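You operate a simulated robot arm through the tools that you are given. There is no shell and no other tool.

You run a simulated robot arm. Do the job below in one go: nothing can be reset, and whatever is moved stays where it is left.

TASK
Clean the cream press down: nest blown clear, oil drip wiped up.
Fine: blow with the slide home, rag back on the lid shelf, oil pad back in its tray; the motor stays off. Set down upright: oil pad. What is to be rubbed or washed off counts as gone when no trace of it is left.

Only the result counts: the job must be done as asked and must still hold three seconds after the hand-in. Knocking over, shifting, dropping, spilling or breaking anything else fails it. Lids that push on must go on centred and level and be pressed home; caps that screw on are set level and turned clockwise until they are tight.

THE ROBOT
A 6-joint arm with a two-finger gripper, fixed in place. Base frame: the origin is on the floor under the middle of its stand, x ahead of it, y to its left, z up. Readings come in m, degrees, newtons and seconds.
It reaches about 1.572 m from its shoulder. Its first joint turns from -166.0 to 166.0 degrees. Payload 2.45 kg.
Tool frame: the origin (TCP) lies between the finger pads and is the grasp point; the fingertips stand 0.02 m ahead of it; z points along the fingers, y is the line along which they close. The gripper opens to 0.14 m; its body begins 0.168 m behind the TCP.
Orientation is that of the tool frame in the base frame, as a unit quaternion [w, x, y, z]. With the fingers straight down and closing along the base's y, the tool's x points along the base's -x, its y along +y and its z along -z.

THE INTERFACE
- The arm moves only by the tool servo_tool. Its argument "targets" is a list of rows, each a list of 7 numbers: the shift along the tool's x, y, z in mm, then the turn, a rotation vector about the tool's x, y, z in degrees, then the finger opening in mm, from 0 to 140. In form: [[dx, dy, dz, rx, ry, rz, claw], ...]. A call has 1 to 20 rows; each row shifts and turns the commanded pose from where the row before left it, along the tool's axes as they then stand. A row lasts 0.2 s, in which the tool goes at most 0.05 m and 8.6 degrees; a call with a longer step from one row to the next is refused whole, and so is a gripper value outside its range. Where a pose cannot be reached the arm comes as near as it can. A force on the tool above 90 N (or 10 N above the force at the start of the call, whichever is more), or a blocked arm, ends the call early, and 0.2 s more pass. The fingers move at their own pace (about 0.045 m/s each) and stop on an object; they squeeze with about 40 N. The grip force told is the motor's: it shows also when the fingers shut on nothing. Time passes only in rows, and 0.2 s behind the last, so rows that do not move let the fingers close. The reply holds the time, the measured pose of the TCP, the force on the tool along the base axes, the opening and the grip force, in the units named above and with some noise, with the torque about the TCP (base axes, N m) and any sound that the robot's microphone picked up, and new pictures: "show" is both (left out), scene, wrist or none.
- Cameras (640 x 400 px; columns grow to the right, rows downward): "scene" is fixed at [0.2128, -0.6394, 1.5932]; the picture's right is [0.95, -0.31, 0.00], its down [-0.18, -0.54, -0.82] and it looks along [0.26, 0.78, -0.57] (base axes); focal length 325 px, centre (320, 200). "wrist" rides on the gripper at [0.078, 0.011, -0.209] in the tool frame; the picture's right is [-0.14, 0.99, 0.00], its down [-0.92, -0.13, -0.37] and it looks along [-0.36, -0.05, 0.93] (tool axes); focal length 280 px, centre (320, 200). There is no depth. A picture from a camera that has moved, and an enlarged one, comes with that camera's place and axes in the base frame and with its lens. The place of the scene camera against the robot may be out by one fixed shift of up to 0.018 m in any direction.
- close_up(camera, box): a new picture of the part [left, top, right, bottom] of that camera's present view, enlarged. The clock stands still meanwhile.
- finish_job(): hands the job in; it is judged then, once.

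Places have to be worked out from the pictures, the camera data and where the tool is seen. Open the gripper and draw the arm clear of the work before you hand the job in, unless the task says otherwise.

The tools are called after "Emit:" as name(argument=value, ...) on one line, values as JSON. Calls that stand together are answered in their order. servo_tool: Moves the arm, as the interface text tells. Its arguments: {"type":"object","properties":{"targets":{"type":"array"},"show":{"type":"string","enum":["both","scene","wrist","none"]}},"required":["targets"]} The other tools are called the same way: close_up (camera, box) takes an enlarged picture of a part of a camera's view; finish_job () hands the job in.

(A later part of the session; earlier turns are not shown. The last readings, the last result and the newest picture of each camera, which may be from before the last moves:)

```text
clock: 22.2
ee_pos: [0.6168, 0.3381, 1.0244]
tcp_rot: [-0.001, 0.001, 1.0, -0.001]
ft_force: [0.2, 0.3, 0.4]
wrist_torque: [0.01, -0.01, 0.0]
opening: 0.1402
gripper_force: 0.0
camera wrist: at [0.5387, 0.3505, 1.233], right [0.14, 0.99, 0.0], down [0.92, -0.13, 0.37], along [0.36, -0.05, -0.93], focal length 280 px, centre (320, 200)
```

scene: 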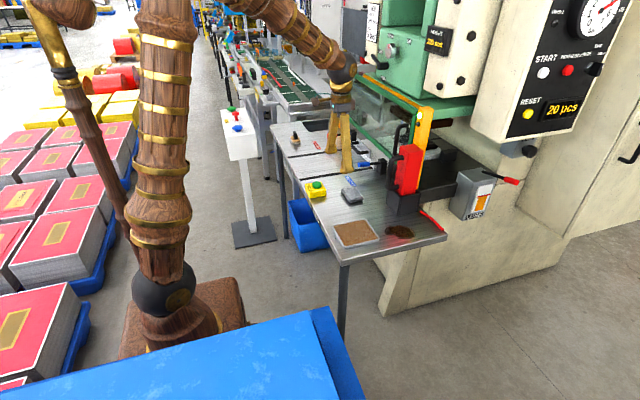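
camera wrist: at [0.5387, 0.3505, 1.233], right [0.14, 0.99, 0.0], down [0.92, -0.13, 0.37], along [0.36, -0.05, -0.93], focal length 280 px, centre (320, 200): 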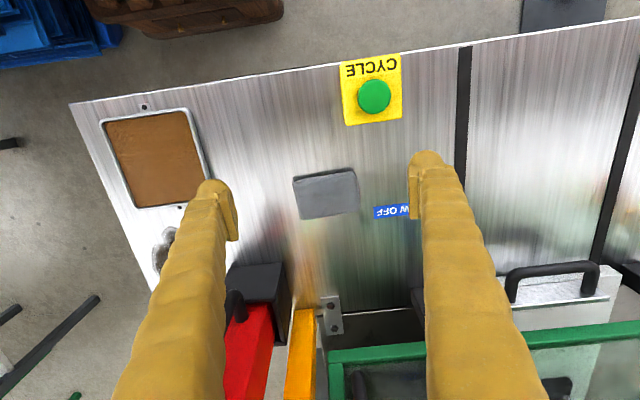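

The rag lies between the open fingers in view. I zoom in to measure it and its surroundings.

Emit:
close_up(camera="wrist", box=[270, 140, 390, 240])

Emit:
close_up(camera="scene", box=[330, 180, 370, 210])

Emit:
close_up(camera="wrist", box=[80, 90, 320, 320])

```text
4.00 times, centred on (330, 190) of wrist
camera zoom: at [0.5387, 0.3505, 1.233], right [0.14, 0.99, 0.0], down [0.92, -0.13, 0.37], along [0.36, -0.05, -0.93], focal length 1122 px, centre (280, 240)
```

zoom: 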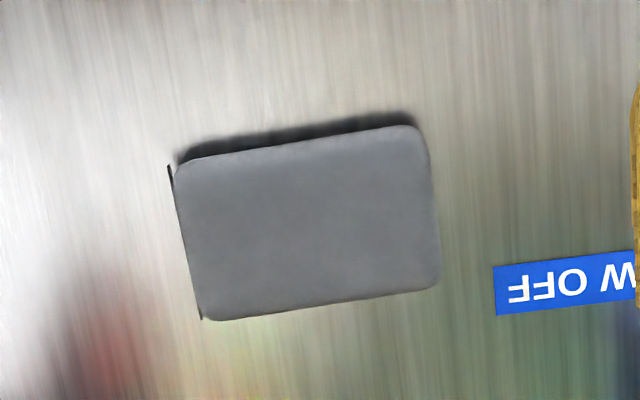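

```text
13.33 times, centred on (350, 195) of scene
camera zoom: at [0.2128, -0.6394, 1.5932], right [0.95, -0.31, 0.0], down [-0.18, -0.54, -0.82], along [0.26, 0.78, -0.57], focal length 4336 px, centre (-80, 267)
```

zoom: 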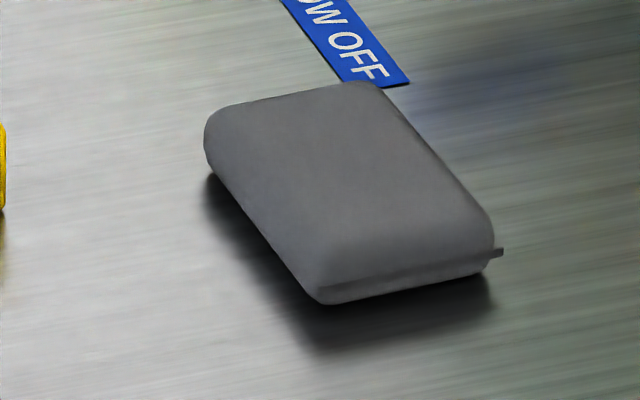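

```text
1.74 times, centred on (200, 205) of wrist
camera zoom: at [0.5387, 0.3505, 1.233], right [0.14, 0.99, 0.0], down [0.92, -0.13, 0.37], along [0.36, -0.05, -0.93], focal length 488 px, centre (529, 191)
```

zoom: 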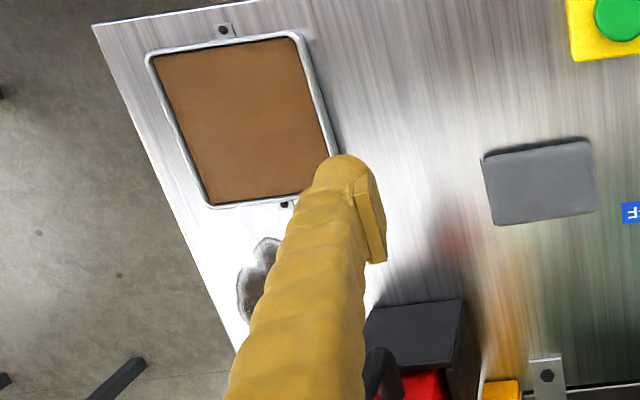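

The rag is a soft slab about 84 × 60 mm and under 20 mm thick, centred near (0.677, 0.341). I descend around it with the fingers open.

Emit:
servo_tool(targets=[[-30, 2.5, 38, 0, 0, 0, 140], [-30, 0, 38, 0, 0, 0, 140], [0, 0, 30, 0, 0, 0, 140], [0, 0, 20, 0, 0, 0, 140], [0, 0, 10, 0, 0, 0, 140], [0, 0, 0, 0, 0, 0, 140]])

```text
clock: 23.6
ee_pos: [0.6761, 0.3423, 0.8897]
tcp_rot: [-0.001, 0.0, 1.0, -0.002]
ft_force: [-0.1, 0.3, -0.7]
wrist_torque: [-0.01, 0.01, 0.02]
opening: 0.1397
gripper_force: 0.0
camera wrist: at [0.5991, 0.3538, 1.0977], right [0.14, 0.99, 0.0], down [0.92, -0.13, 0.37], along [0.36, -0.05, -0.93], focal length 280 px, centre (320, 200)
```

scene: 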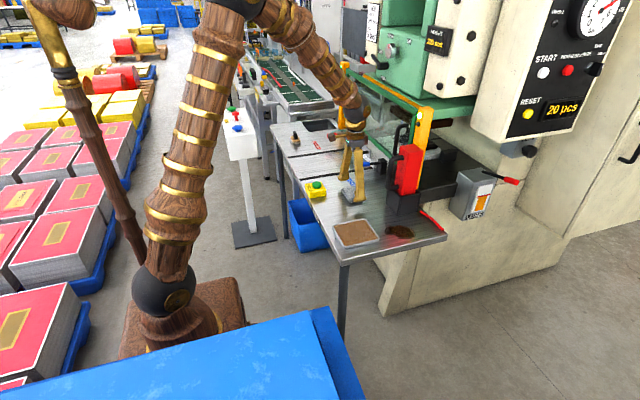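
wrist: 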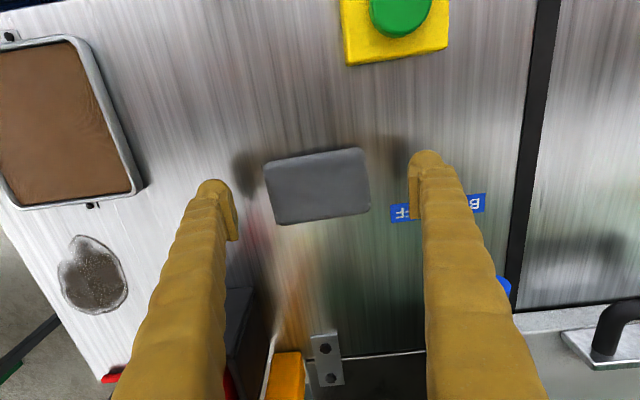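

The rag is centred between the pads. I lower in small steps, feeling for the table.

Emit:
servo_tool(targets=[[0, 0, 5, 0, 0, 0, 140], [0, 0, 3, 0, 0, 0, 140], [0, 0, 3, 0, 0, 0, 140], [0, 0, 2, 0, 0, 0, 140], [0, 0, 0, 0, 0, 0, 140]], show="scene")

Emit:
close_up(camera="scene", box=[325, 160, 405, 220])

```text
clock: 24.8
ee_pos: [0.6771, 0.3419, 0.877]
tcp_rot: [-0.001, 0.0, 1.0, -0.001]
ft_force: [-0.6, -0.7, 0.3]
wrist_torque: [0.0, -0.01, -0.01]
opening: 0.1401
gripper_force: 0.1
```

scene: 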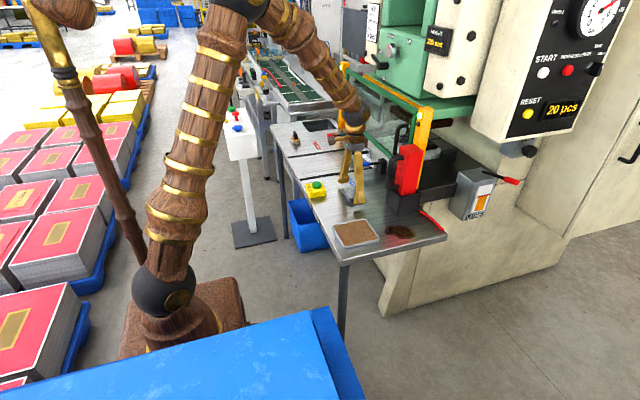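

```text
6.67 times, centred on (365, 190) of scene
camera zoom: at [0.2128, -0.6394, 1.5932], right [0.95, -0.31, 0.0], down [-0.18, -0.54, -0.82], along [0.26, 0.78, -0.57], focal length 2168 px, centre (20, 267)
```

zoom: 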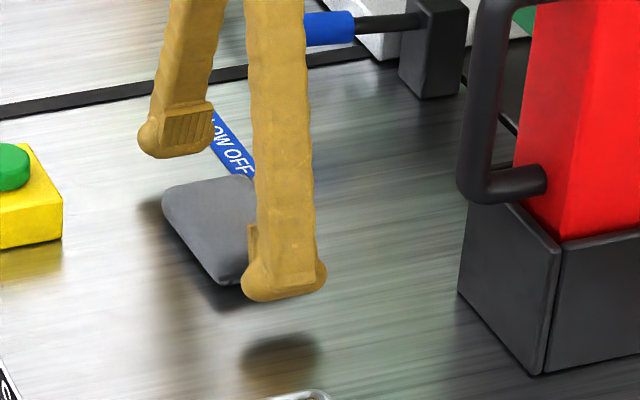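

The tips still show a gap to their reflection on the table and there is no contact yet. I go a few mm further down.

Emit:
servo_tool(targets=[[0, 0, 2, 0, 0, 0, 140], [0, 0, 2, 0, 0, 0, 140], [0, 0, 2, 0, 0, 0, 140], [0, 0, 0, 0, 0, 0, 140]], show="wrist")

Emit:
close_up(camera="scene", box=[335, 175, 385, 215])

```text
clock: 25.8
ee_pos: [0.6764, 0.3417, 0.8708]
tcp_rot: [0.0, 0.0, 1.0, -0.001]
ft_force: [-0.9, 0.2, -0.2]
wrist_torque: [-0.01, -0.01, 0.02]
opening: 0.1401
gripper_force: 0.2
camera wrist: at [0.5983, 0.3541, 1.0781], right [0.14, 0.99, 0.0], down [0.92, -0.13, 0.37], along [0.36, -0.05, -0.93], focal length 280 px, centre (320, 200)
```

wrist: 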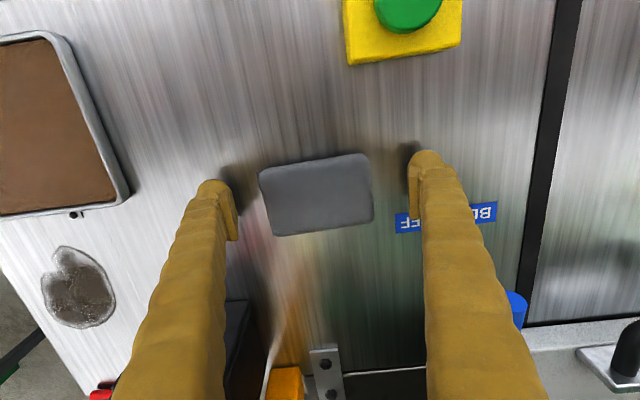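

```text
10.00 times, centred on (360, 195) of scene
camera zoom: at [0.2128, -0.6394, 1.5932], right [0.95, -0.31, 0.0], down [-0.18, -0.54, -0.82], along [0.26, 0.78, -0.57], focal length 3252 px, centre (-80, 250)
```

zoom: 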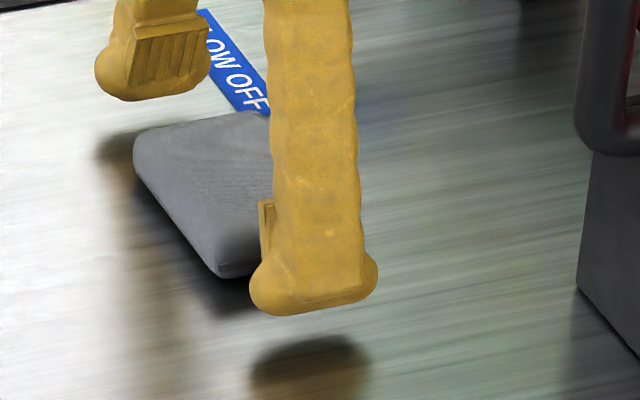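

The tips are now about 7 mm above the table, which puts the table at about z 0.843. I go 4 mm lower and close on the rag.

Emit:
servo_tool(targets=[[0, 0, 2, 0, 0, 0, 140], [0, 0, 2, 0, 0, 0, 140], [0, 0, 0, 0, 0, 0, 110], [0, 0, 0, 0, 0, 0, 80], [0, 0, 0, 0, 0, 0, 60], [0, 0, 0, 0, 0, 0, 60], [0, 0, 0, 0, 0, 0, 60]])

Emit:
close_up(camera="scene", box=[335, 175, 385, 215])

```text
clock: 27.4
ee_pos: [0.6763, 0.3417, 0.8666]
tcp_rot: [0.0, 0.0, 1.0, 0.0]
ft_force: [0.2, 6.2, 18.6]
wrist_torque: [0.68, -0.01, 0.01]
opening: 0.0895
gripper_force: 39.9
camera wrist: at [0.5986, 0.3537, 1.0748], right [0.14, 0.99, 0.0], down [0.92, -0.13, 0.37], along [0.36, -0.05, -0.93], focal length 280 px, centre (320, 200)
```

scene: 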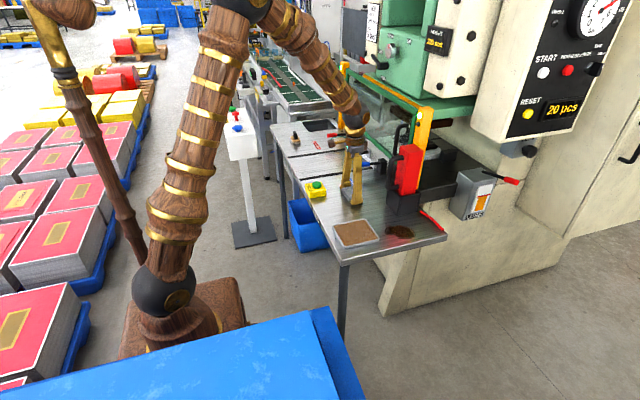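
wrist: 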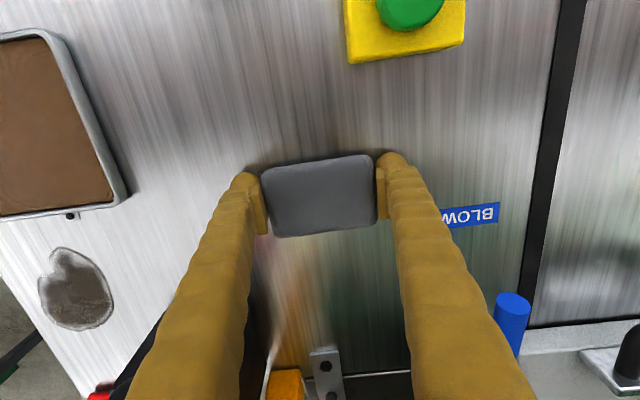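

```text
10.00 times, centred on (360, 195) of scene
camera zoom: at [0.2128, -0.6394, 1.5932], right [0.95, -0.31, 0.0], down [-0.18, -0.54, -0.82], along [0.26, 0.78, -0.57], focal length 3252 px, centre (-80, 250)
```

zoom: 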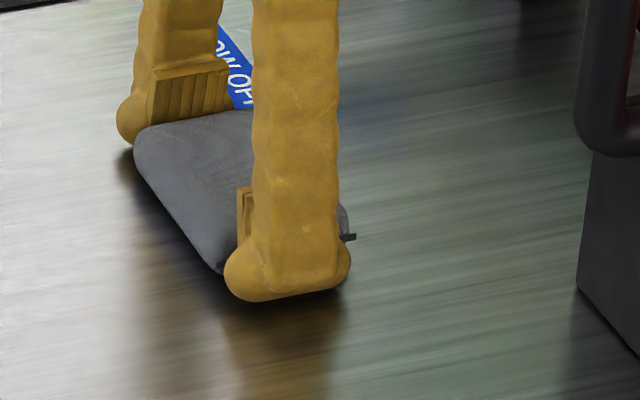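

The grip closed on the rag at 90 mm, but one fingertip is resting on the table (18 N upward). I regrip 5 mm higher so the rag stands proud of the tips for wiping.

Emit:
servo_tool(targets=[[0, 0, 0, 0, 0, 0, 115], [0, 0, 0, 0, 0, 0, 115], [0, 0, -5, 0, 0, 0, 115], [0, 0, 0, 0, 0, 0, 80], [0, 0, 0, 0, 0, 0, 60], [0, 0, 0, 0, 0, 0, 60], [0, 0, 0, 0, 0, 0, 60]], show="wrist")

Emit:
close_up(camera="scene", box=[335, 175, 385, 215])

```text
clock: 29.0
ee_pos: [0.6755, 0.3408, 0.8717]
tcp_rot: [-0.001, 0.0, 1.0, -0.001]
ft_force: [0.5, 0.1, 0.3]
wrist_torque: [-0.02, 0.04, 0.01]
opening: 0.0885
gripper_force: 40.0
camera wrist: at [0.5984, 0.3534, 1.0789], right [0.14, 0.99, 0.0], down [0.92, -0.13, 0.37], along [0.36, -0.05, -0.93], focal length 280 px, centre (320, 200)
```

wrist: 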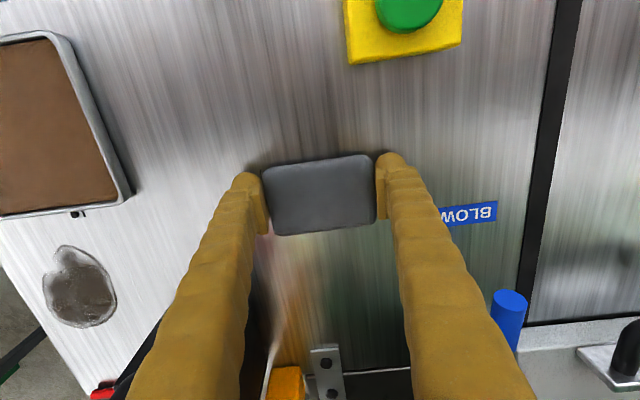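

```text
10.00 times, centred on (360, 195) of scene
camera zoom: at [0.2128, -0.6394, 1.5932], right [0.95, -0.31, 0.0], down [-0.18, -0.54, -0.82], along [0.26, 0.78, -0.57], focal length 3252 px, centre (-80, 250)
```

zoom: 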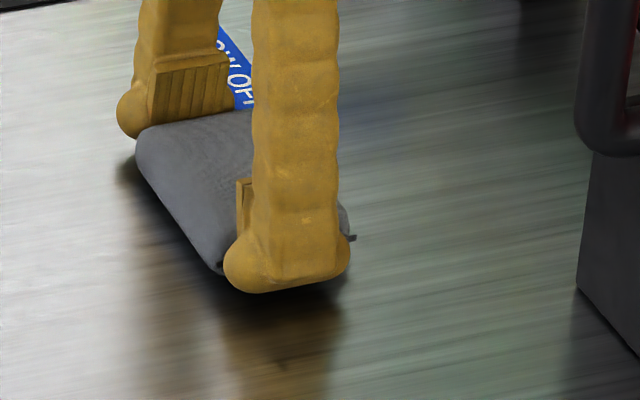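

The rag is gripped at 40 N with no table load, at TCP z 0.8717 with the rag on the table. I lift it and carry it round at x 0.62, clear of the red block's handle, to a point above the oil (centre about 0.752, 0.081).

Emit:
servo_tool(targets=[[0, 0, -40, 0, 0, 0, 60], [0, 0, -40, 0, 0, 0, 60], [28, 0, 0, 0, 0, 0, 60], [28, 0, 0, 0, 0, 0, 60], [0, -44, 0, 0, 0, 0, 60], [0, -44, 0, 0, 0, 0, 60], [0, -44, 0, 0, 0, 0, 60], [0, -44, 0, 0, 0, 0, 60], [0, -44, 0, 0, 0, 0, 60], [0, -40, 0, 0, 0, 0, 60], [-35, 0, 0, 0, 0, 0, 60], [-30, 0, 0, 0, 0, 0, 60], [0, 0, 0, 0, 0, 0, 60]])

```text
clock: 31.8
ee_pos: [0.6871, 0.0837, 0.9544]
tcp_rot: [-0.001, 0.0, 1.0, -0.001]
ft_force: [-0.2, 0.3, 0.1]
wrist_torque: [-0.04, -0.01, -0.01]
opening: 0.0884
gripper_force: 39.9
camera wrist: at [0.6088, 0.0946, 1.1615], right [0.14, 0.99, 0.0], down [0.92, -0.13, 0.37], along [0.36, -0.05, -0.93], focal length 280 px, centre (320, 200)
```

scene: 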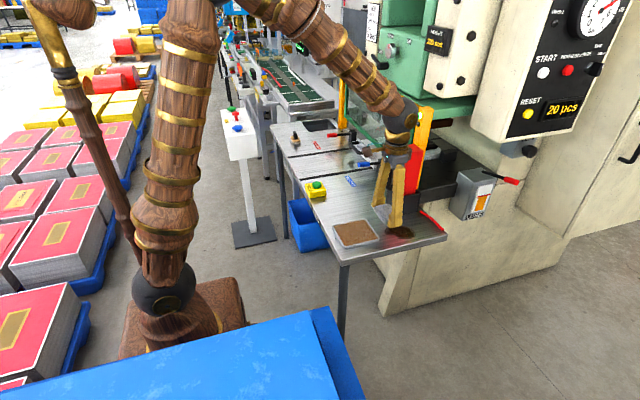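
wrist: 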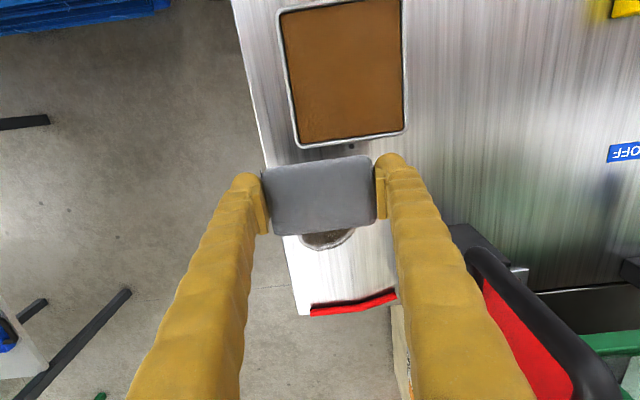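

The rag is held level and the oil shows just ahead of it. I set the rag down at x 0.71, behind the leading edge of the stain and clear of the tray, with a light press.

Emit:
servo_tool(targets=[[-24, -12, 38, 0, 0, 0, 60], [0, 0, 35, 0, 0, 0, 60], [0, 0, 8, 0, 0, 0, 60], [0, 0, 2, 0, 0, 0, 60], [0, 0, 1.5, 0, 0, 0, 60], [0, 0, 0, 0, 0, 0, 60]])

```text
clock: 33.2
ee_pos: [0.7093, 0.0713, 0.8688]
tcp_rot: [0.001, 0.001, 1.0, -0.001]
ft_force: [-3.0, 11.8, 51.0]
wrist_torque: [0.36, 0.1, 0.21]
opening: 0.0887
gripper_force: 39.9
camera wrist: at [0.6313, 0.0826, 1.0765], right [0.14, 0.99, 0.0], down [0.92, -0.13, 0.37], along [0.37, -0.05, -0.93], focal length 280 px, centre (320, 200)
```

scene: 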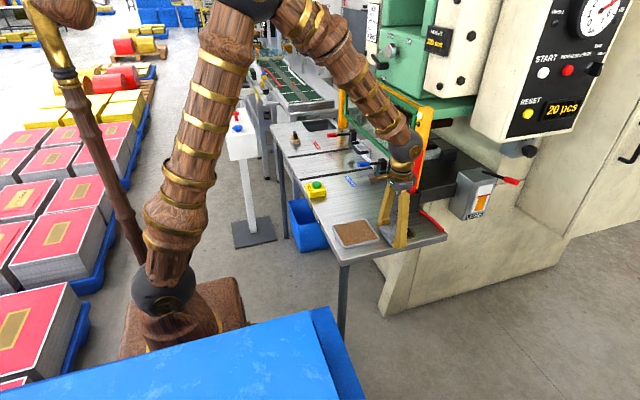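
wrist: 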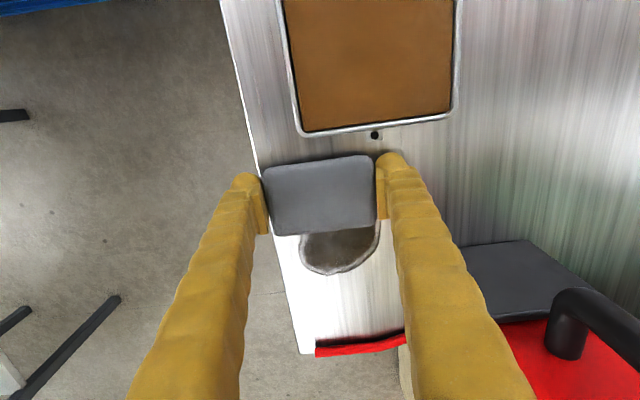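

The press is at 51 N, a little hard, so I ease up 1.5 mm. Then I make the first wiping strokes along x over the stain at y 0.071.

Emit:
servo_tool(targets=[[0, 0, -1.5, 0, 0, 0, 60], [-20, 0, 0, 0, 0, 0, 60], [-20, 0, 0, 0, 0, 0, 60], [-20, 0, 0, 0, 0, 0, 60], [-20, 0, 0, 0, 0, 0, 60], [-15, 0, 0, 0, 0, 0, 60], [20, 0, 0, 0, 0, 0, 60], [20, 0, 0, 0, 0, 0, 60], [20, 0, 0, 0, 0, 0, 60], [20, 0, 0, 0, 0, 0, 60], [15, 0, 0, 0, 0, 0, 60], [0, 0, 0, 0, 0, 0, 60]])

```text
clock: 35.8
ee_pos: [0.7079, 0.0701, 0.8683]
tcp_rot: [-0.001, 0.001, 1.0, -0.002]
ft_force: [-0.7, 0.6, 4.5]
wrist_torque: [0.04, -0.13, 0.03]
opening: 0.0885
gripper_force: 40.2
camera wrist: at [0.6309, 0.0818, 1.0766], right [0.14, 0.99, 0.0], down [0.92, -0.13, 0.37], along [0.36, -0.05, -0.93], focal length 280 px, centre (320, 200)
```

scene: 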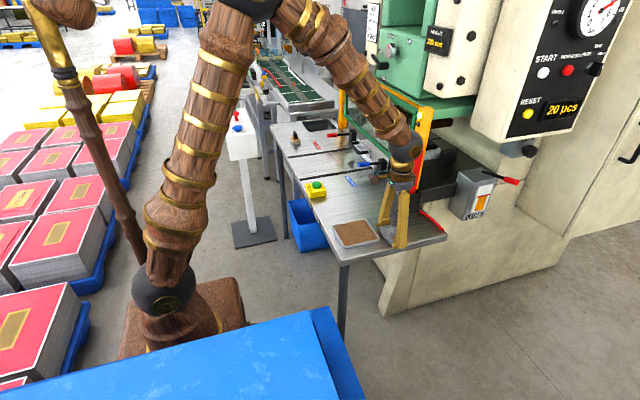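
wrist: 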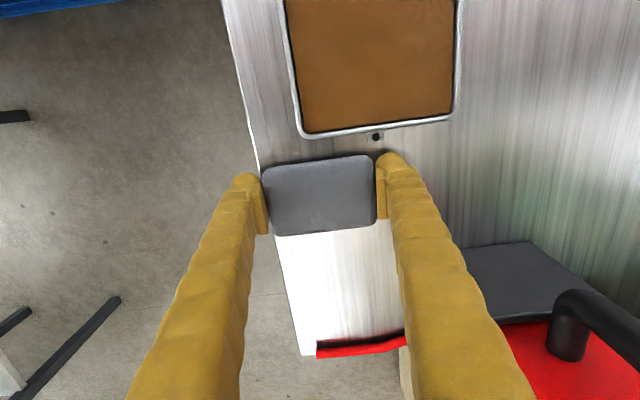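

The first strokes removed the visible oil ahead of the rag. I do a second pass shifted 20 mm toward +y with slightly more pressure to catch the edges.

Emit:
servo_tool(targets=[[0, 0, 1, 0, 0, 0, 60], [0, 10, 0, 0, 0, 0, 60], [0, 10, 0, 0, 0, 0, 60], [-20, 0, 0, 0, 0, 0, 60], [-20, 0, 0, 0, 0, 0, 60], [-20, 0, 0, 0, 0, 0, 60], [-6, 0, 0, 0, 0, 0, 60], [20, 0, 0, 0, 0, 0, 60], [20, 0, 0, 0, 0, 0, 60], [20, 0, 0, 0, 0, 0, 60], [6, 0, 0, 0, 0, 0, 60], [0, -10, 0, 0, 0, 0, 60], [0, -10, 0, 0, 0, 0, 60], [-20, 0, 0, 0, 0, 0, 60], [-20, 0, 0, 0, 0, 0, 60], [-20, 0, 0, 0, 0, 0, 60], [-20, 0, 0, 0, 0, 0, 60], [-15, 0, 0, 0, 0, 0, 60], [0, 0, 0, 0, 0, 0, 60]])

```text
clock: 39.8
ee_pos: [0.8035, 0.0697, 0.8669]
tcp_rot: [-0.001, 0.0, 1.0, -0.001]
ft_force: [-15.2, -0.2, 41.0]
wrist_torque: [-0.02, -0.01, -0.08]
opening: 0.0887
gripper_force: 39.6
camera wrist: at [0.7266, 0.0814, 1.0752], right [0.14, 0.99, 0.0], down [0.92, -0.13, 0.37], along [0.36, -0.05, -0.93], focal length 280 px, centre (320, 200)
```

scene: 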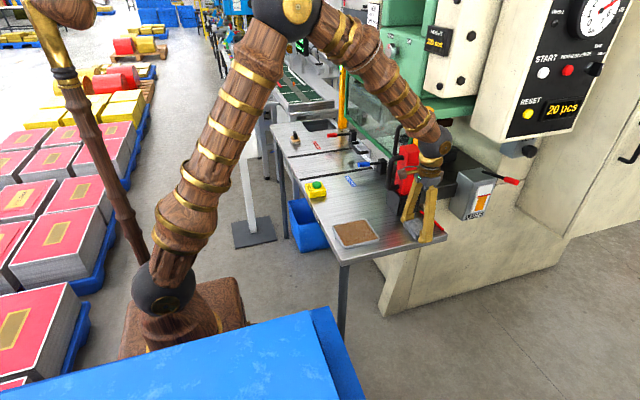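
wrist: 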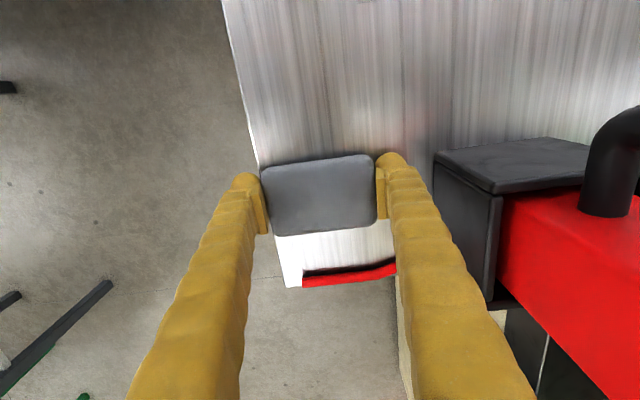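

No oil shows behind the rag. I stroke back, lift off and inspect the spot.

Emit:
servo_tool(targets=[[20, 0, 0, 0, 0, 0, 60], [20, 0, 0, 0, 0, 0, 60], [20, 0, 0, 0, 0, 0, 60], [20, 0, 0, 0, 0, 0, 60], [15, 0, 0, 0, 0, 0, 60], [0, 0, -35, 0, 0, 0, 60], [0, 0, -45, 0, 0, 0, 60], [40, 0, 0, 0, 0, 0, 60], [40, 0, 0, 0, 0, 0, 60], [0, 0, 0, 0, 0, 0, 60]])

Emit:
close_up(camera="scene", box=[320, 200, 450, 280])

Emit:
close_up(camera="wrist", box=[220, 200, 420, 340])

```text
clock: 42.0
ee_pos: [0.6282, 0.0721, 0.9475]
tcp_rot: [-0.001, 0.001, 1.0, -0.001]
ft_force: [0.7, -0.7, -0.5]
wrist_torque: [0.01, 0.03, -0.02]
opening: 0.0889
gripper_force: 40.3
camera wrist: at [0.5512, 0.0835, 1.1549], right [0.14, 0.99, 0.0], down [0.92, -0.13, 0.37], along [0.36, -0.05, -0.93], focal length 280 px, centre (320, 200)
```

scene: 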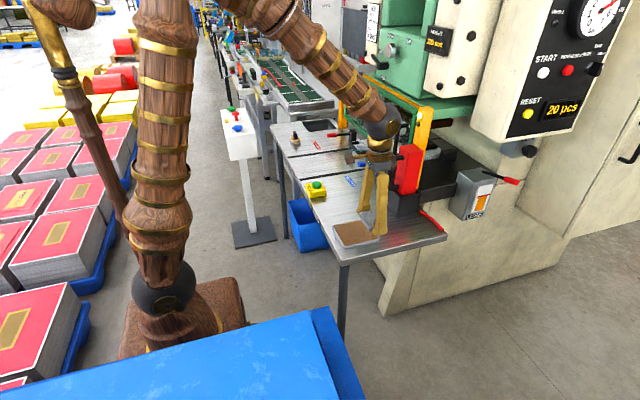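
wrist: 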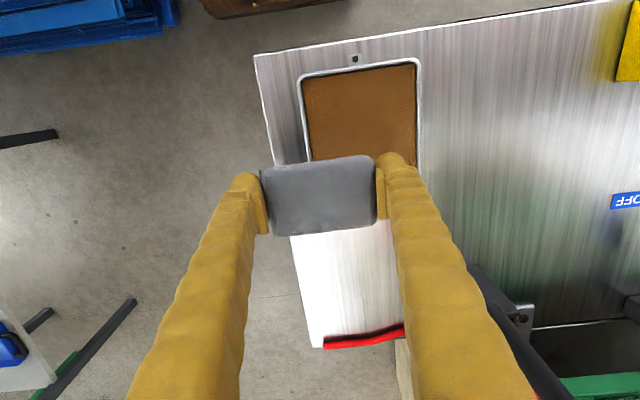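

```text
4.92 times, centred on (385, 240) of scene
camera zoom: at [0.2128, -0.6394, 1.5932], right [0.95, -0.31, 0.0], down [-0.18, -0.54, -0.82], along [0.26, 0.78, -0.57], focal length 1601 px, centre (0, 3)
```

zoom: 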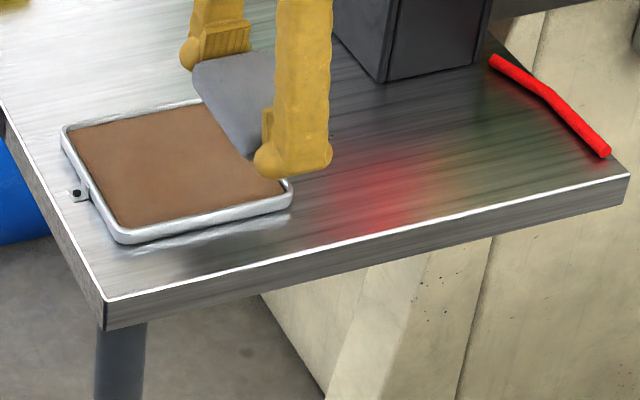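

```text
2.86 times, centred on (320, 270) of wrist
camera zoom: at [0.5512, 0.0835, 1.1549], right [0.14, 0.99, 0.0], down [0.92, -0.13, 0.37], along [0.36, -0.05, -0.93], focal length 801 px, centre (320, 0)
```

zoom: 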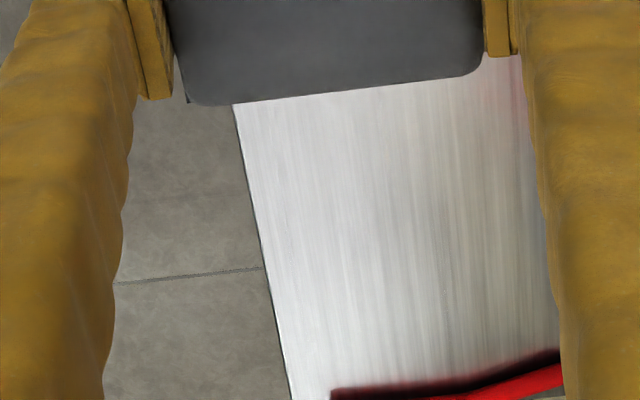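

The spot looks clean in both views; I'll recheck it unobstructed once the arm is away. Now I carry the rag back to its place on the lid shelf.

Emit:
servo_tool(targets=[[0, 45, 0, 0, 0, 0, 60], [0, 45, 0, 0, 0, 0, 60], [0, 45, 0, 0, 0, 0, 60], [0, 45, 0, 0, 0, 0, 60], [0, 45, 0, 0, 0, 0, 60], [0, 44, 0, 0, 0, 0, 60], [-48, 0, 0, 0, 0, 0, 60], [0, 0, 40, 0, 0, 0, 60], [0, 0, 32, 0, 0, 0, 60], [0, 0, 4, 0, 0, 0, 60], [0, 0, 2, 0, 0, 0, 60], [0, 0, 0, 0, 0, 0, 60]])

Emit:
close_up(camera="scene", box=[320, 200, 450, 280])

Emit:
close_up(camera="scene", box=[335, 175, 385, 215])

```text
clock: 44.6
ee_pos: [0.6772, 0.339, 0.8685]
tcp_rot: [-0.001, 0.001, 1.0, -0.001]
ft_force: [0.7, -0.4, -0.4]
wrist_torque: [0.02, -0.02, 0.0]
opening: 0.0886
gripper_force: 39.6
camera wrist: at [0.5993, 0.3508, 1.0767], right [0.14, 0.99, 0.0], down [0.92, -0.13, 0.37], along [0.36, -0.05, -0.93], focal length 280 px, centre (320, 200)
```

scene: 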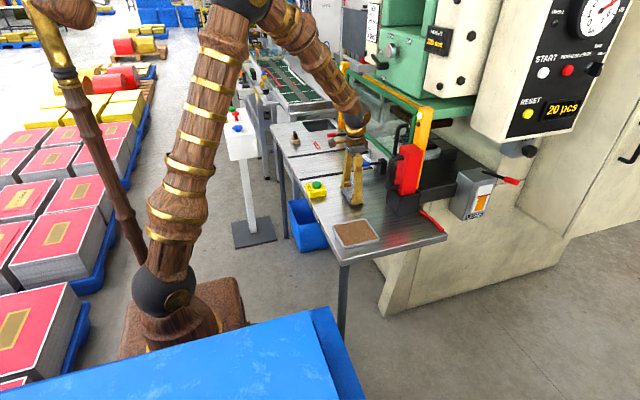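
wrist: 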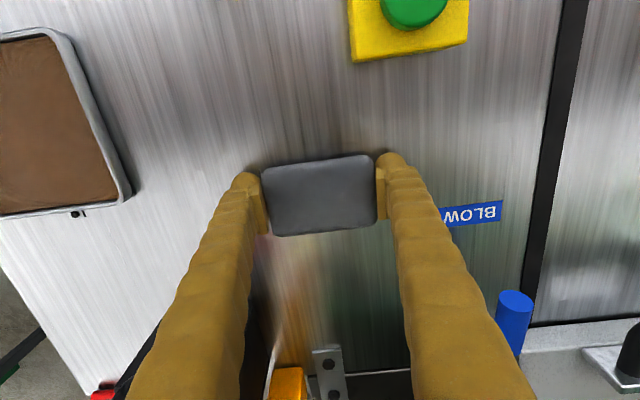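

```text
4.92 times, centred on (385, 240) of scene
camera zoom: at [0.2128, -0.6394, 1.5932], right [0.95, -0.31, 0.0], down [-0.18, -0.54, -0.82], along [0.26, 0.78, -0.57], focal length 1601 px, centre (0, 3)
```

zoom: 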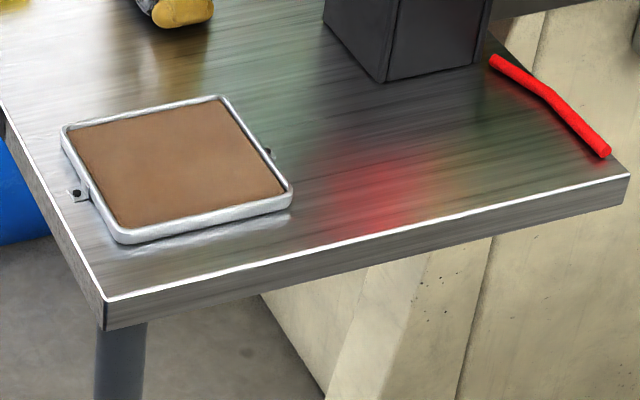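

```text
10.00 times, centred on (360, 195) of scene
camera zoom: at [0.2128, -0.6394, 1.5932], right [0.95, -0.31, 0.0], down [-0.18, -0.54, -0.82], along [0.26, 0.78, -0.57], focal length 3252 px, centre (-80, 250)
```

zoom: 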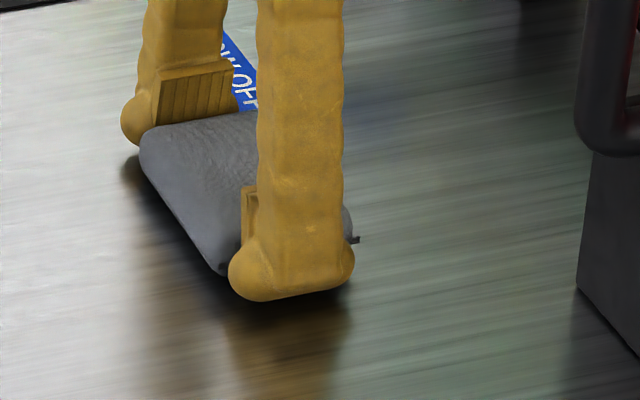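

The oil spot is completely gone in the unobstructed view. The rag is just about touching the shelf, so I lower 1 mm, release, and lift away.

Emit:
servo_tool(targets=[[0, 0, 1, 0, 0, 0, 60], [0, 0, 0, 0, 0, 0, 100], [0, 0, 0, 0, 0, 0, 130], [0, 0, 0, 0, 0, 0, 130], [0, 0, -20, 0, 0, 0, 130], [0, 0, -50, 0, 0, 0, 130], [0, 0, -50, 0, 0, 0, 130], [0, 0, -50, 0, 0, 0, 130], [0, 0, 0, 0, 0, 0, 130]])

```text
clock: 46.6
ee_pos: [0.6762, 0.3393, 1.0406]
tcp_rot: [-0.001, 0.0, 1.0, -0.001]
ft_force: [0.5, 0.7, 0.0]
wrist_torque: [0.0, 0.02, 0.0]
opening: 0.1305
gripper_force: 0.1
camera wrist: at [0.5987, 0.3513, 1.2499], right [0.14, 0.99, 0.0], down [0.92, -0.13, 0.37], along [0.36, -0.05, -0.93], focal length 280 px, centre (320, 200)
```

scene: 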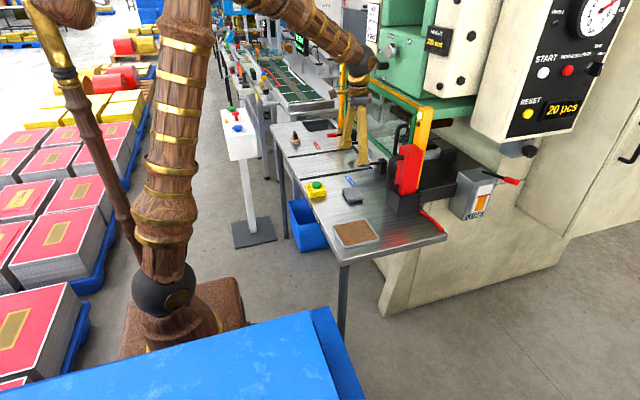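
wrist: 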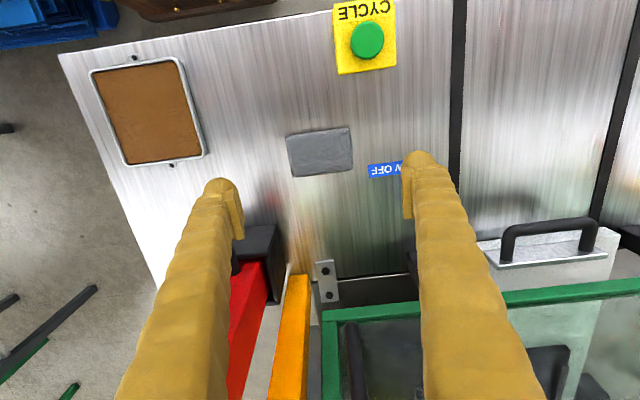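

The rag is flat on the lid shelf. Next I go over the handled block on the BLANKS side to identify and measure it up close.

Emit:
servo_tool(targets=[[14, 45, 0, 0, 0, 0, 130], [14, 45, 0, 0, 0, 0, 130], [14, 45, 0, 0, 0, 0, 130], [14, 45, 0, 0, 0, 0, 130], [14, 45, 0, 0, 0, 0, 130], [14, 45, 0, 0, 0, 0, 130], [14, 45, 0, 0, 0, 0, 130], [14, 45, 0, 0, 0, 0, 130], [14, 45, 0, 0, 0, 0, 130], [14, 45, 0, 0, 0, 0, 130], [14, 45, 0, 0, 0, 0, 130], [0, 45, 0, 0, 0, 0, 130], [0, 0, 0, 0, 0, 0, 130]])

Emit:
close_up(camera="wrist", box=[200, 80, 440, 240])

```text
clock: 49.4
ee_pos: [0.5226, 0.8821, 1.0405]
tcp_rot: [-0.001, 0.0, 1.0, -0.001]
ft_force: [1.2, -0.7, -0.3]
wrist_torque: [0.02, -0.01, 0.04]
opening: 0.1303
gripper_force: 0.0
camera wrist: at [0.4453, 0.8937, 1.247], right [0.14, 0.99, 0.0], down [0.92, -0.13, 0.37], along [0.36, -0.05, -0.93], focal length 280 px, centre (320, 200)
```

scene: 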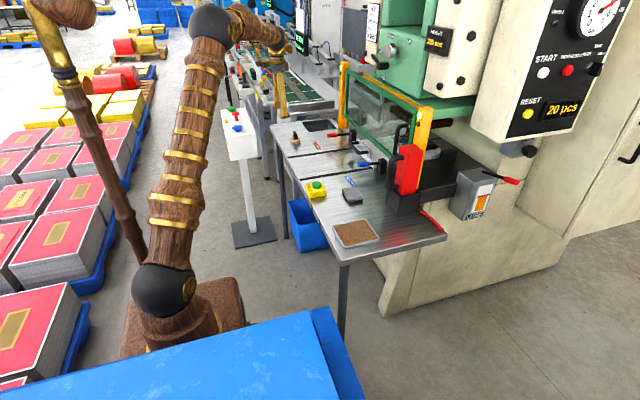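
wrist: 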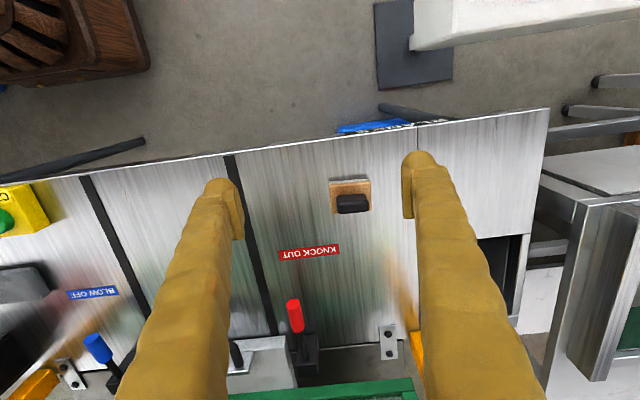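

```text
2.50 times, centred on (320, 160) of wrist
camera zoom: at [0.4453, 0.8937, 1.247], right [0.14, 0.99, 0.0], down [0.92, -0.13, 0.37], along [0.36, -0.05, -0.93], focal length 701 px, centre (320, 300)
```

zoom: 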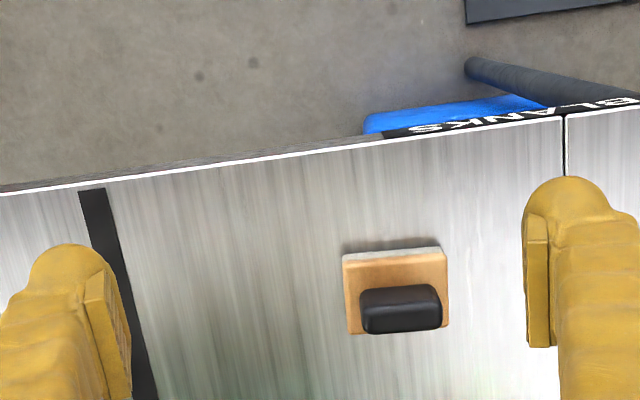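

I zoom tightly on the block and handle from both cameras.

Emit:
close_up(camera="wrist", box=[310, 160, 390, 220])

Emit:
close_up(camera="scene", box=[280, 120, 312, 152])

Emit:
close_up(camera="scene", box=[325, 210, 390, 255])

```text
6.67 times, centred on (350, 190) of wrist
camera zoom: at [0.4453, 0.8937, 1.247], right [0.14, 0.99, 0.0], down [0.92, -0.13, 0.37], along [0.36, -0.05, -0.93], focal length 1869 px, centre (120, 267)
```

zoom: 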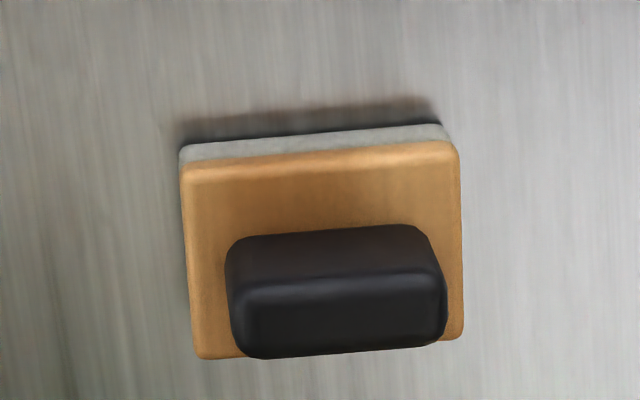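

```text
12.50 times, centred on (296, 136) of scene
camera zoom: at [0.2128, -0.6394, 1.5932], right [0.95, -0.31, 0.0], down [-0.18, -0.54, -0.82], along [0.26, 0.78, -0.57], focal length 4065 px, centre (620, 1000)
```

zoom: 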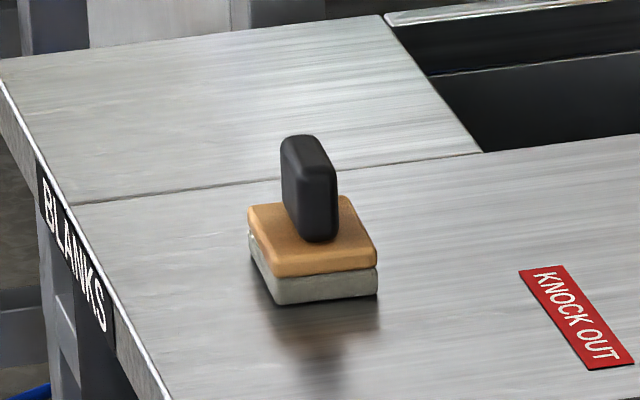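

```text
8.89 times, centred on (358, 232) of scene
camera zoom: at [0.2128, -0.6394, 1.5932], right [0.95, -0.31, 0.0], down [-0.18, -0.54, -0.82], along [0.26, 0.78, -0.57], focal length 2891 px, centre (-13, -89)
```

zoom: 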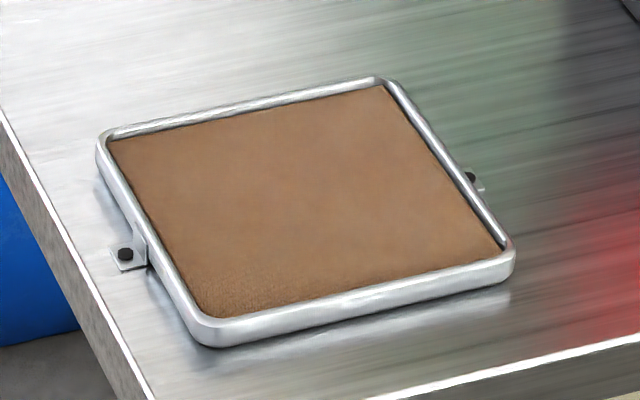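

The block is an applicator pad: felt base, wooden back and a black handle about 40 × 15 mm, centred near (0.594, 0.917) with its top at about z 0.91. That is the oil pad, and the fixed felt tray is its home. I move above the handle with a moderate opening.

Emit:
servo_tool(targets=[[-36, 18, 20, 0, 0, 0, 90], [-35, 17, 25, 0, 0, 0, 90], [0, 0, 35, 0, 0, 0, 90], [0, 0, 20, 0, 0, 0, 90], [0, 0, 0, 0, 0, 0, 90]])

Emit:
close_up(camera="wrist", box=[220, 120, 420, 260])

Emit:
close_up(camera="scene", box=[270, 100, 330, 150])

```text
clock: 50.6
ee_pos: [0.5942, 0.9142, 0.9389]
tcp_rot: [-0.001, 0.0, 1.0, -0.001]
ft_force: [0.7, 0.2, -0.1]
wrist_torque: [-0.01, 0.01, 0.0]
opening: 0.0901
gripper_force: 0.1
camera wrist: at [0.5155, 0.9253, 1.1465], right [0.14, 0.99, 0.0], down [0.92, -0.13, 0.37], along [0.36, -0.05, -0.93], focal length 280 px, centre (320, 200)
```

scene: 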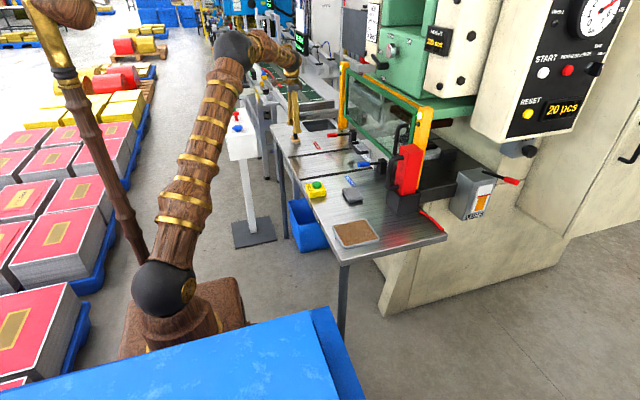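
wrist: 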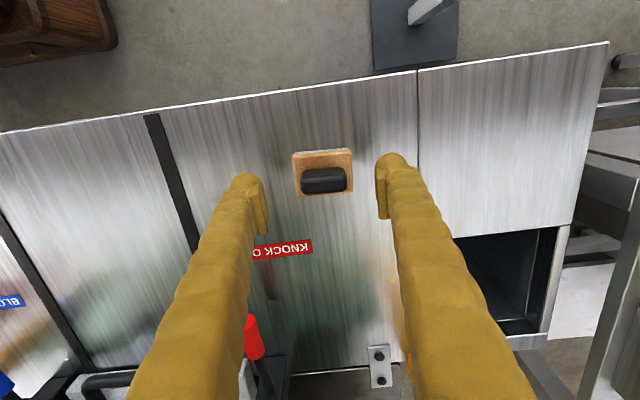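

```text
2.86 times, centred on (320, 190) of wrist
camera zoom: at [0.5155, 0.9253, 1.1465], right [0.14, 0.99, 0.0], down [0.92, -0.13, 0.37], along [0.36, -0.05, -0.93], focal length 801 px, centre (320, 229)
```

zoom: 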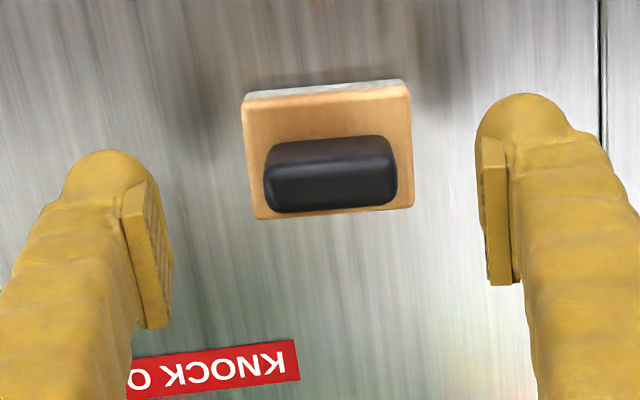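

```text
8.00 times, centred on (300, 125) of scene
camera zoom: at [0.2128, -0.6394, 1.5932], right [0.95, -0.31, 0.0], down [-0.18, -0.54, -0.82], along [0.26, 0.78, -0.57], focal length 2602 px, centre (480, 800)
```

zoom: 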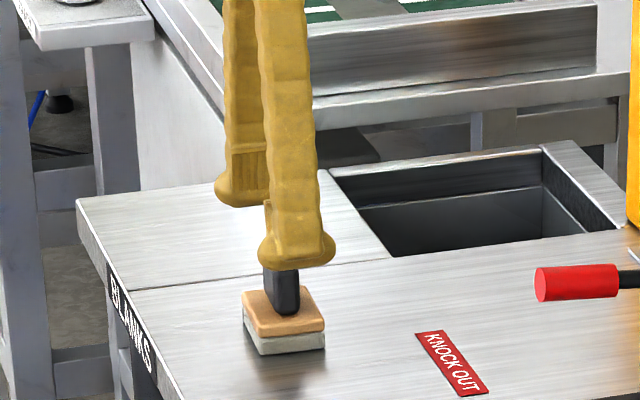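

The handle sits centred between the pads, within about 3 mm. I lower to z 0.903, leaving the tips above the wood, and close on the handle.

Emit:
servo_tool(targets=[[-2, 2.5, 20, 0, 0, 0, 90], [0, 0, 10, 0, 0, 0, 90], [0, 0, 6, 0, 0, 0, 90], [0, 0, 0, 0, 0, 0, 65], [0, 0, 0, 0, 0, 0, 45], [0, 0, 0, 0, 0, 0, 20], [0, 0, 0, 0, 0, 0, 20], [0, 0, 0, 0, 0, 0, 20]])

Emit:
close_up(camera="wrist", box=[220, 120, 420, 260])

Emit:
close_up(camera="scene", box=[270, 110, 320, 150])

```text
clock: 52.4
ee_pos: [0.5955, 0.9163, 0.9016]
tcp_rot: [-0.001, 0.0, 1.0, 0.0]
ft_force: [-0.1, -1.4, 0.0]
wrist_torque: [0.01, -0.02, -0.03]
opening: 0.0433
gripper_force: 39.8
camera wrist: at [0.5182, 0.9281, 1.1098], right [0.14, 0.99, 0.0], down [0.92, -0.13, 0.37], along [0.36, -0.05, -0.93], focal length 280 px, centre (320, 200)
```

scene: 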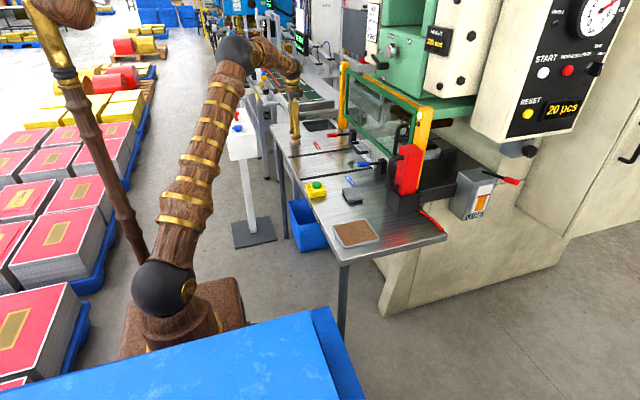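
wrist: 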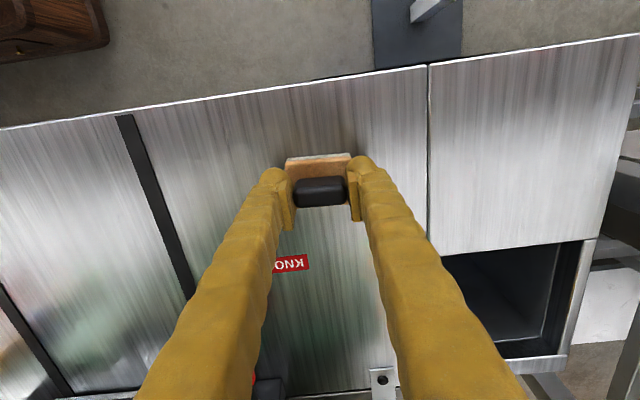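

```text
2.86 times, centred on (320, 190) of wrist
camera zoom: at [0.5182, 0.9281, 1.1098], right [0.14, 0.99, 0.0], down [0.92, -0.13, 0.37], along [0.36, -0.05, -0.93], focal length 801 px, centre (320, 229)
```

zoom: 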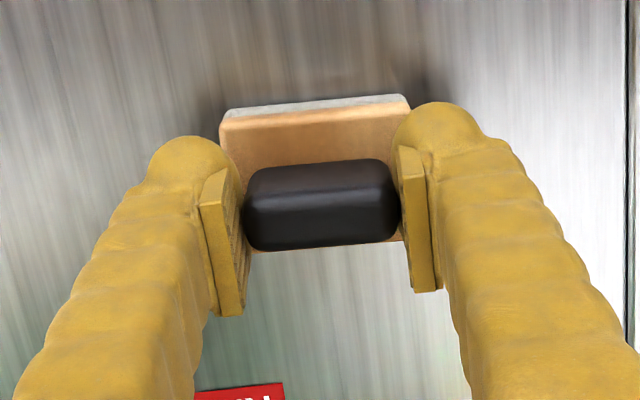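

```text
10.00 times, centred on (295, 130) of scene
camera zoom: at [0.2128, -0.6394, 1.5932], right [0.95, -0.31, 0.0], down [-0.18, -0.54, -0.82], along [0.26, 0.78, -0.57], focal length 3252 px, centre (570, 900)
```

zoom: 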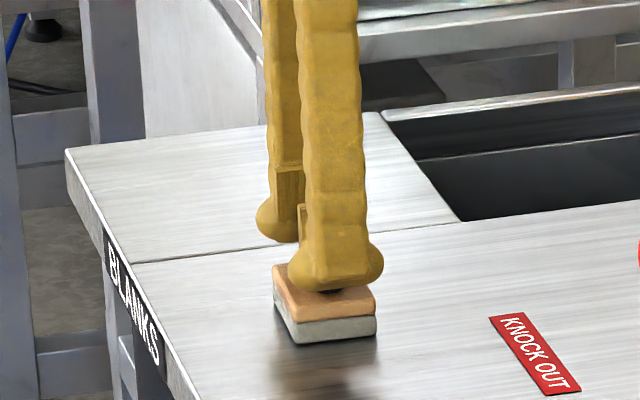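

The handle is gripped (43 mm, 40 N). I lift the pad and check that it hangs level.

Emit:
servo_tool(targets=[[0, 0, -10, 0, 0, 0, 20], [0, 0, -40, 0, 0, 0, 20], [0, 0, -45, 0, 0, 0, 20], [0, 0, -35, 0, 0, 0, 20], [0, 0, 0, 0, 0, 0, 20]])

Emit:
close_up(camera="scene", box=[265, 85, 325, 135])

Emit:
close_up(camera="wrist", box=[220, 120, 420, 260])

```text
clock: 53.6
ee_pos: [0.5939, 0.9157, 1.0335]
tcp_rot: [-0.001, -0.001, 1.0, -0.001]
ft_force: [0.1, -0.1, -1.0]
wrist_torque: [-0.03, 0.06, 0.0]
opening: 0.0428
gripper_force: 39.7
camera wrist: at [0.5173, 0.9275, 1.2409], right [0.14, 0.99, 0.0], down [0.92, -0.13, 0.37], along [0.36, -0.05, -0.93], focal length 280 px, centre (320, 200)
```

scene: 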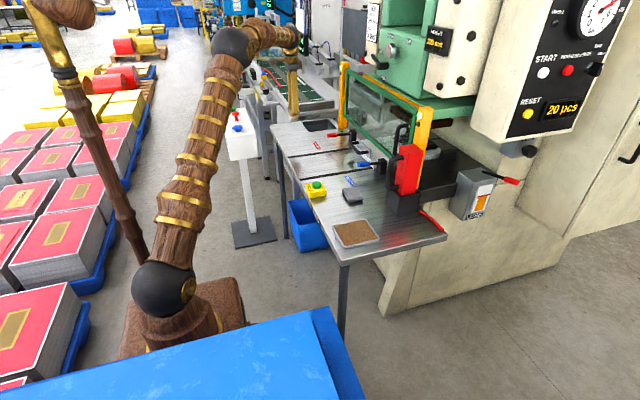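
wrist: 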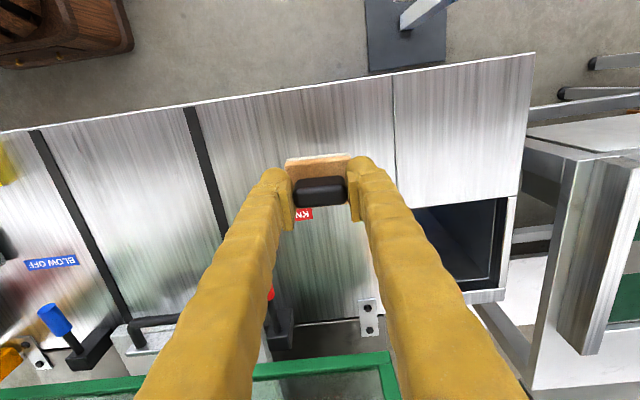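

```text
8.00 times, centred on (295, 110) of scene
camera zoom: at [0.2128, -0.6394, 1.5932], right [0.95, -0.31, 0.0], down [-0.18, -0.54, -0.82], along [0.26, 0.78, -0.57], focal length 2602 px, centre (520, 920)
```

zoom: 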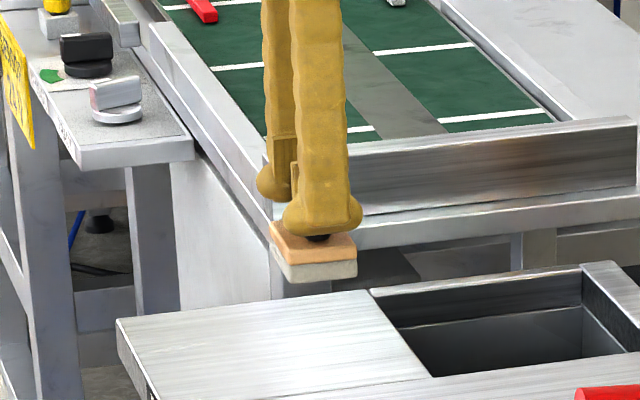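

```text
2.86 times, centred on (320, 190) of wrist
camera zoom: at [0.5173, 0.9275, 1.2409], right [0.14, 0.99, 0.0], down [0.92, -0.13, 0.37], along [0.36, -0.05, -0.93], focal length 801 px, centre (320, 229)
```

zoom: 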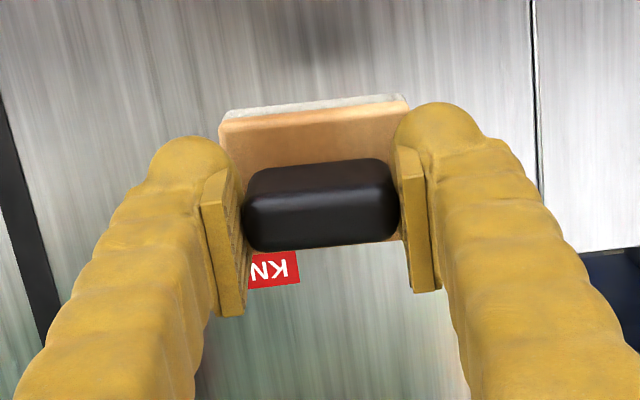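

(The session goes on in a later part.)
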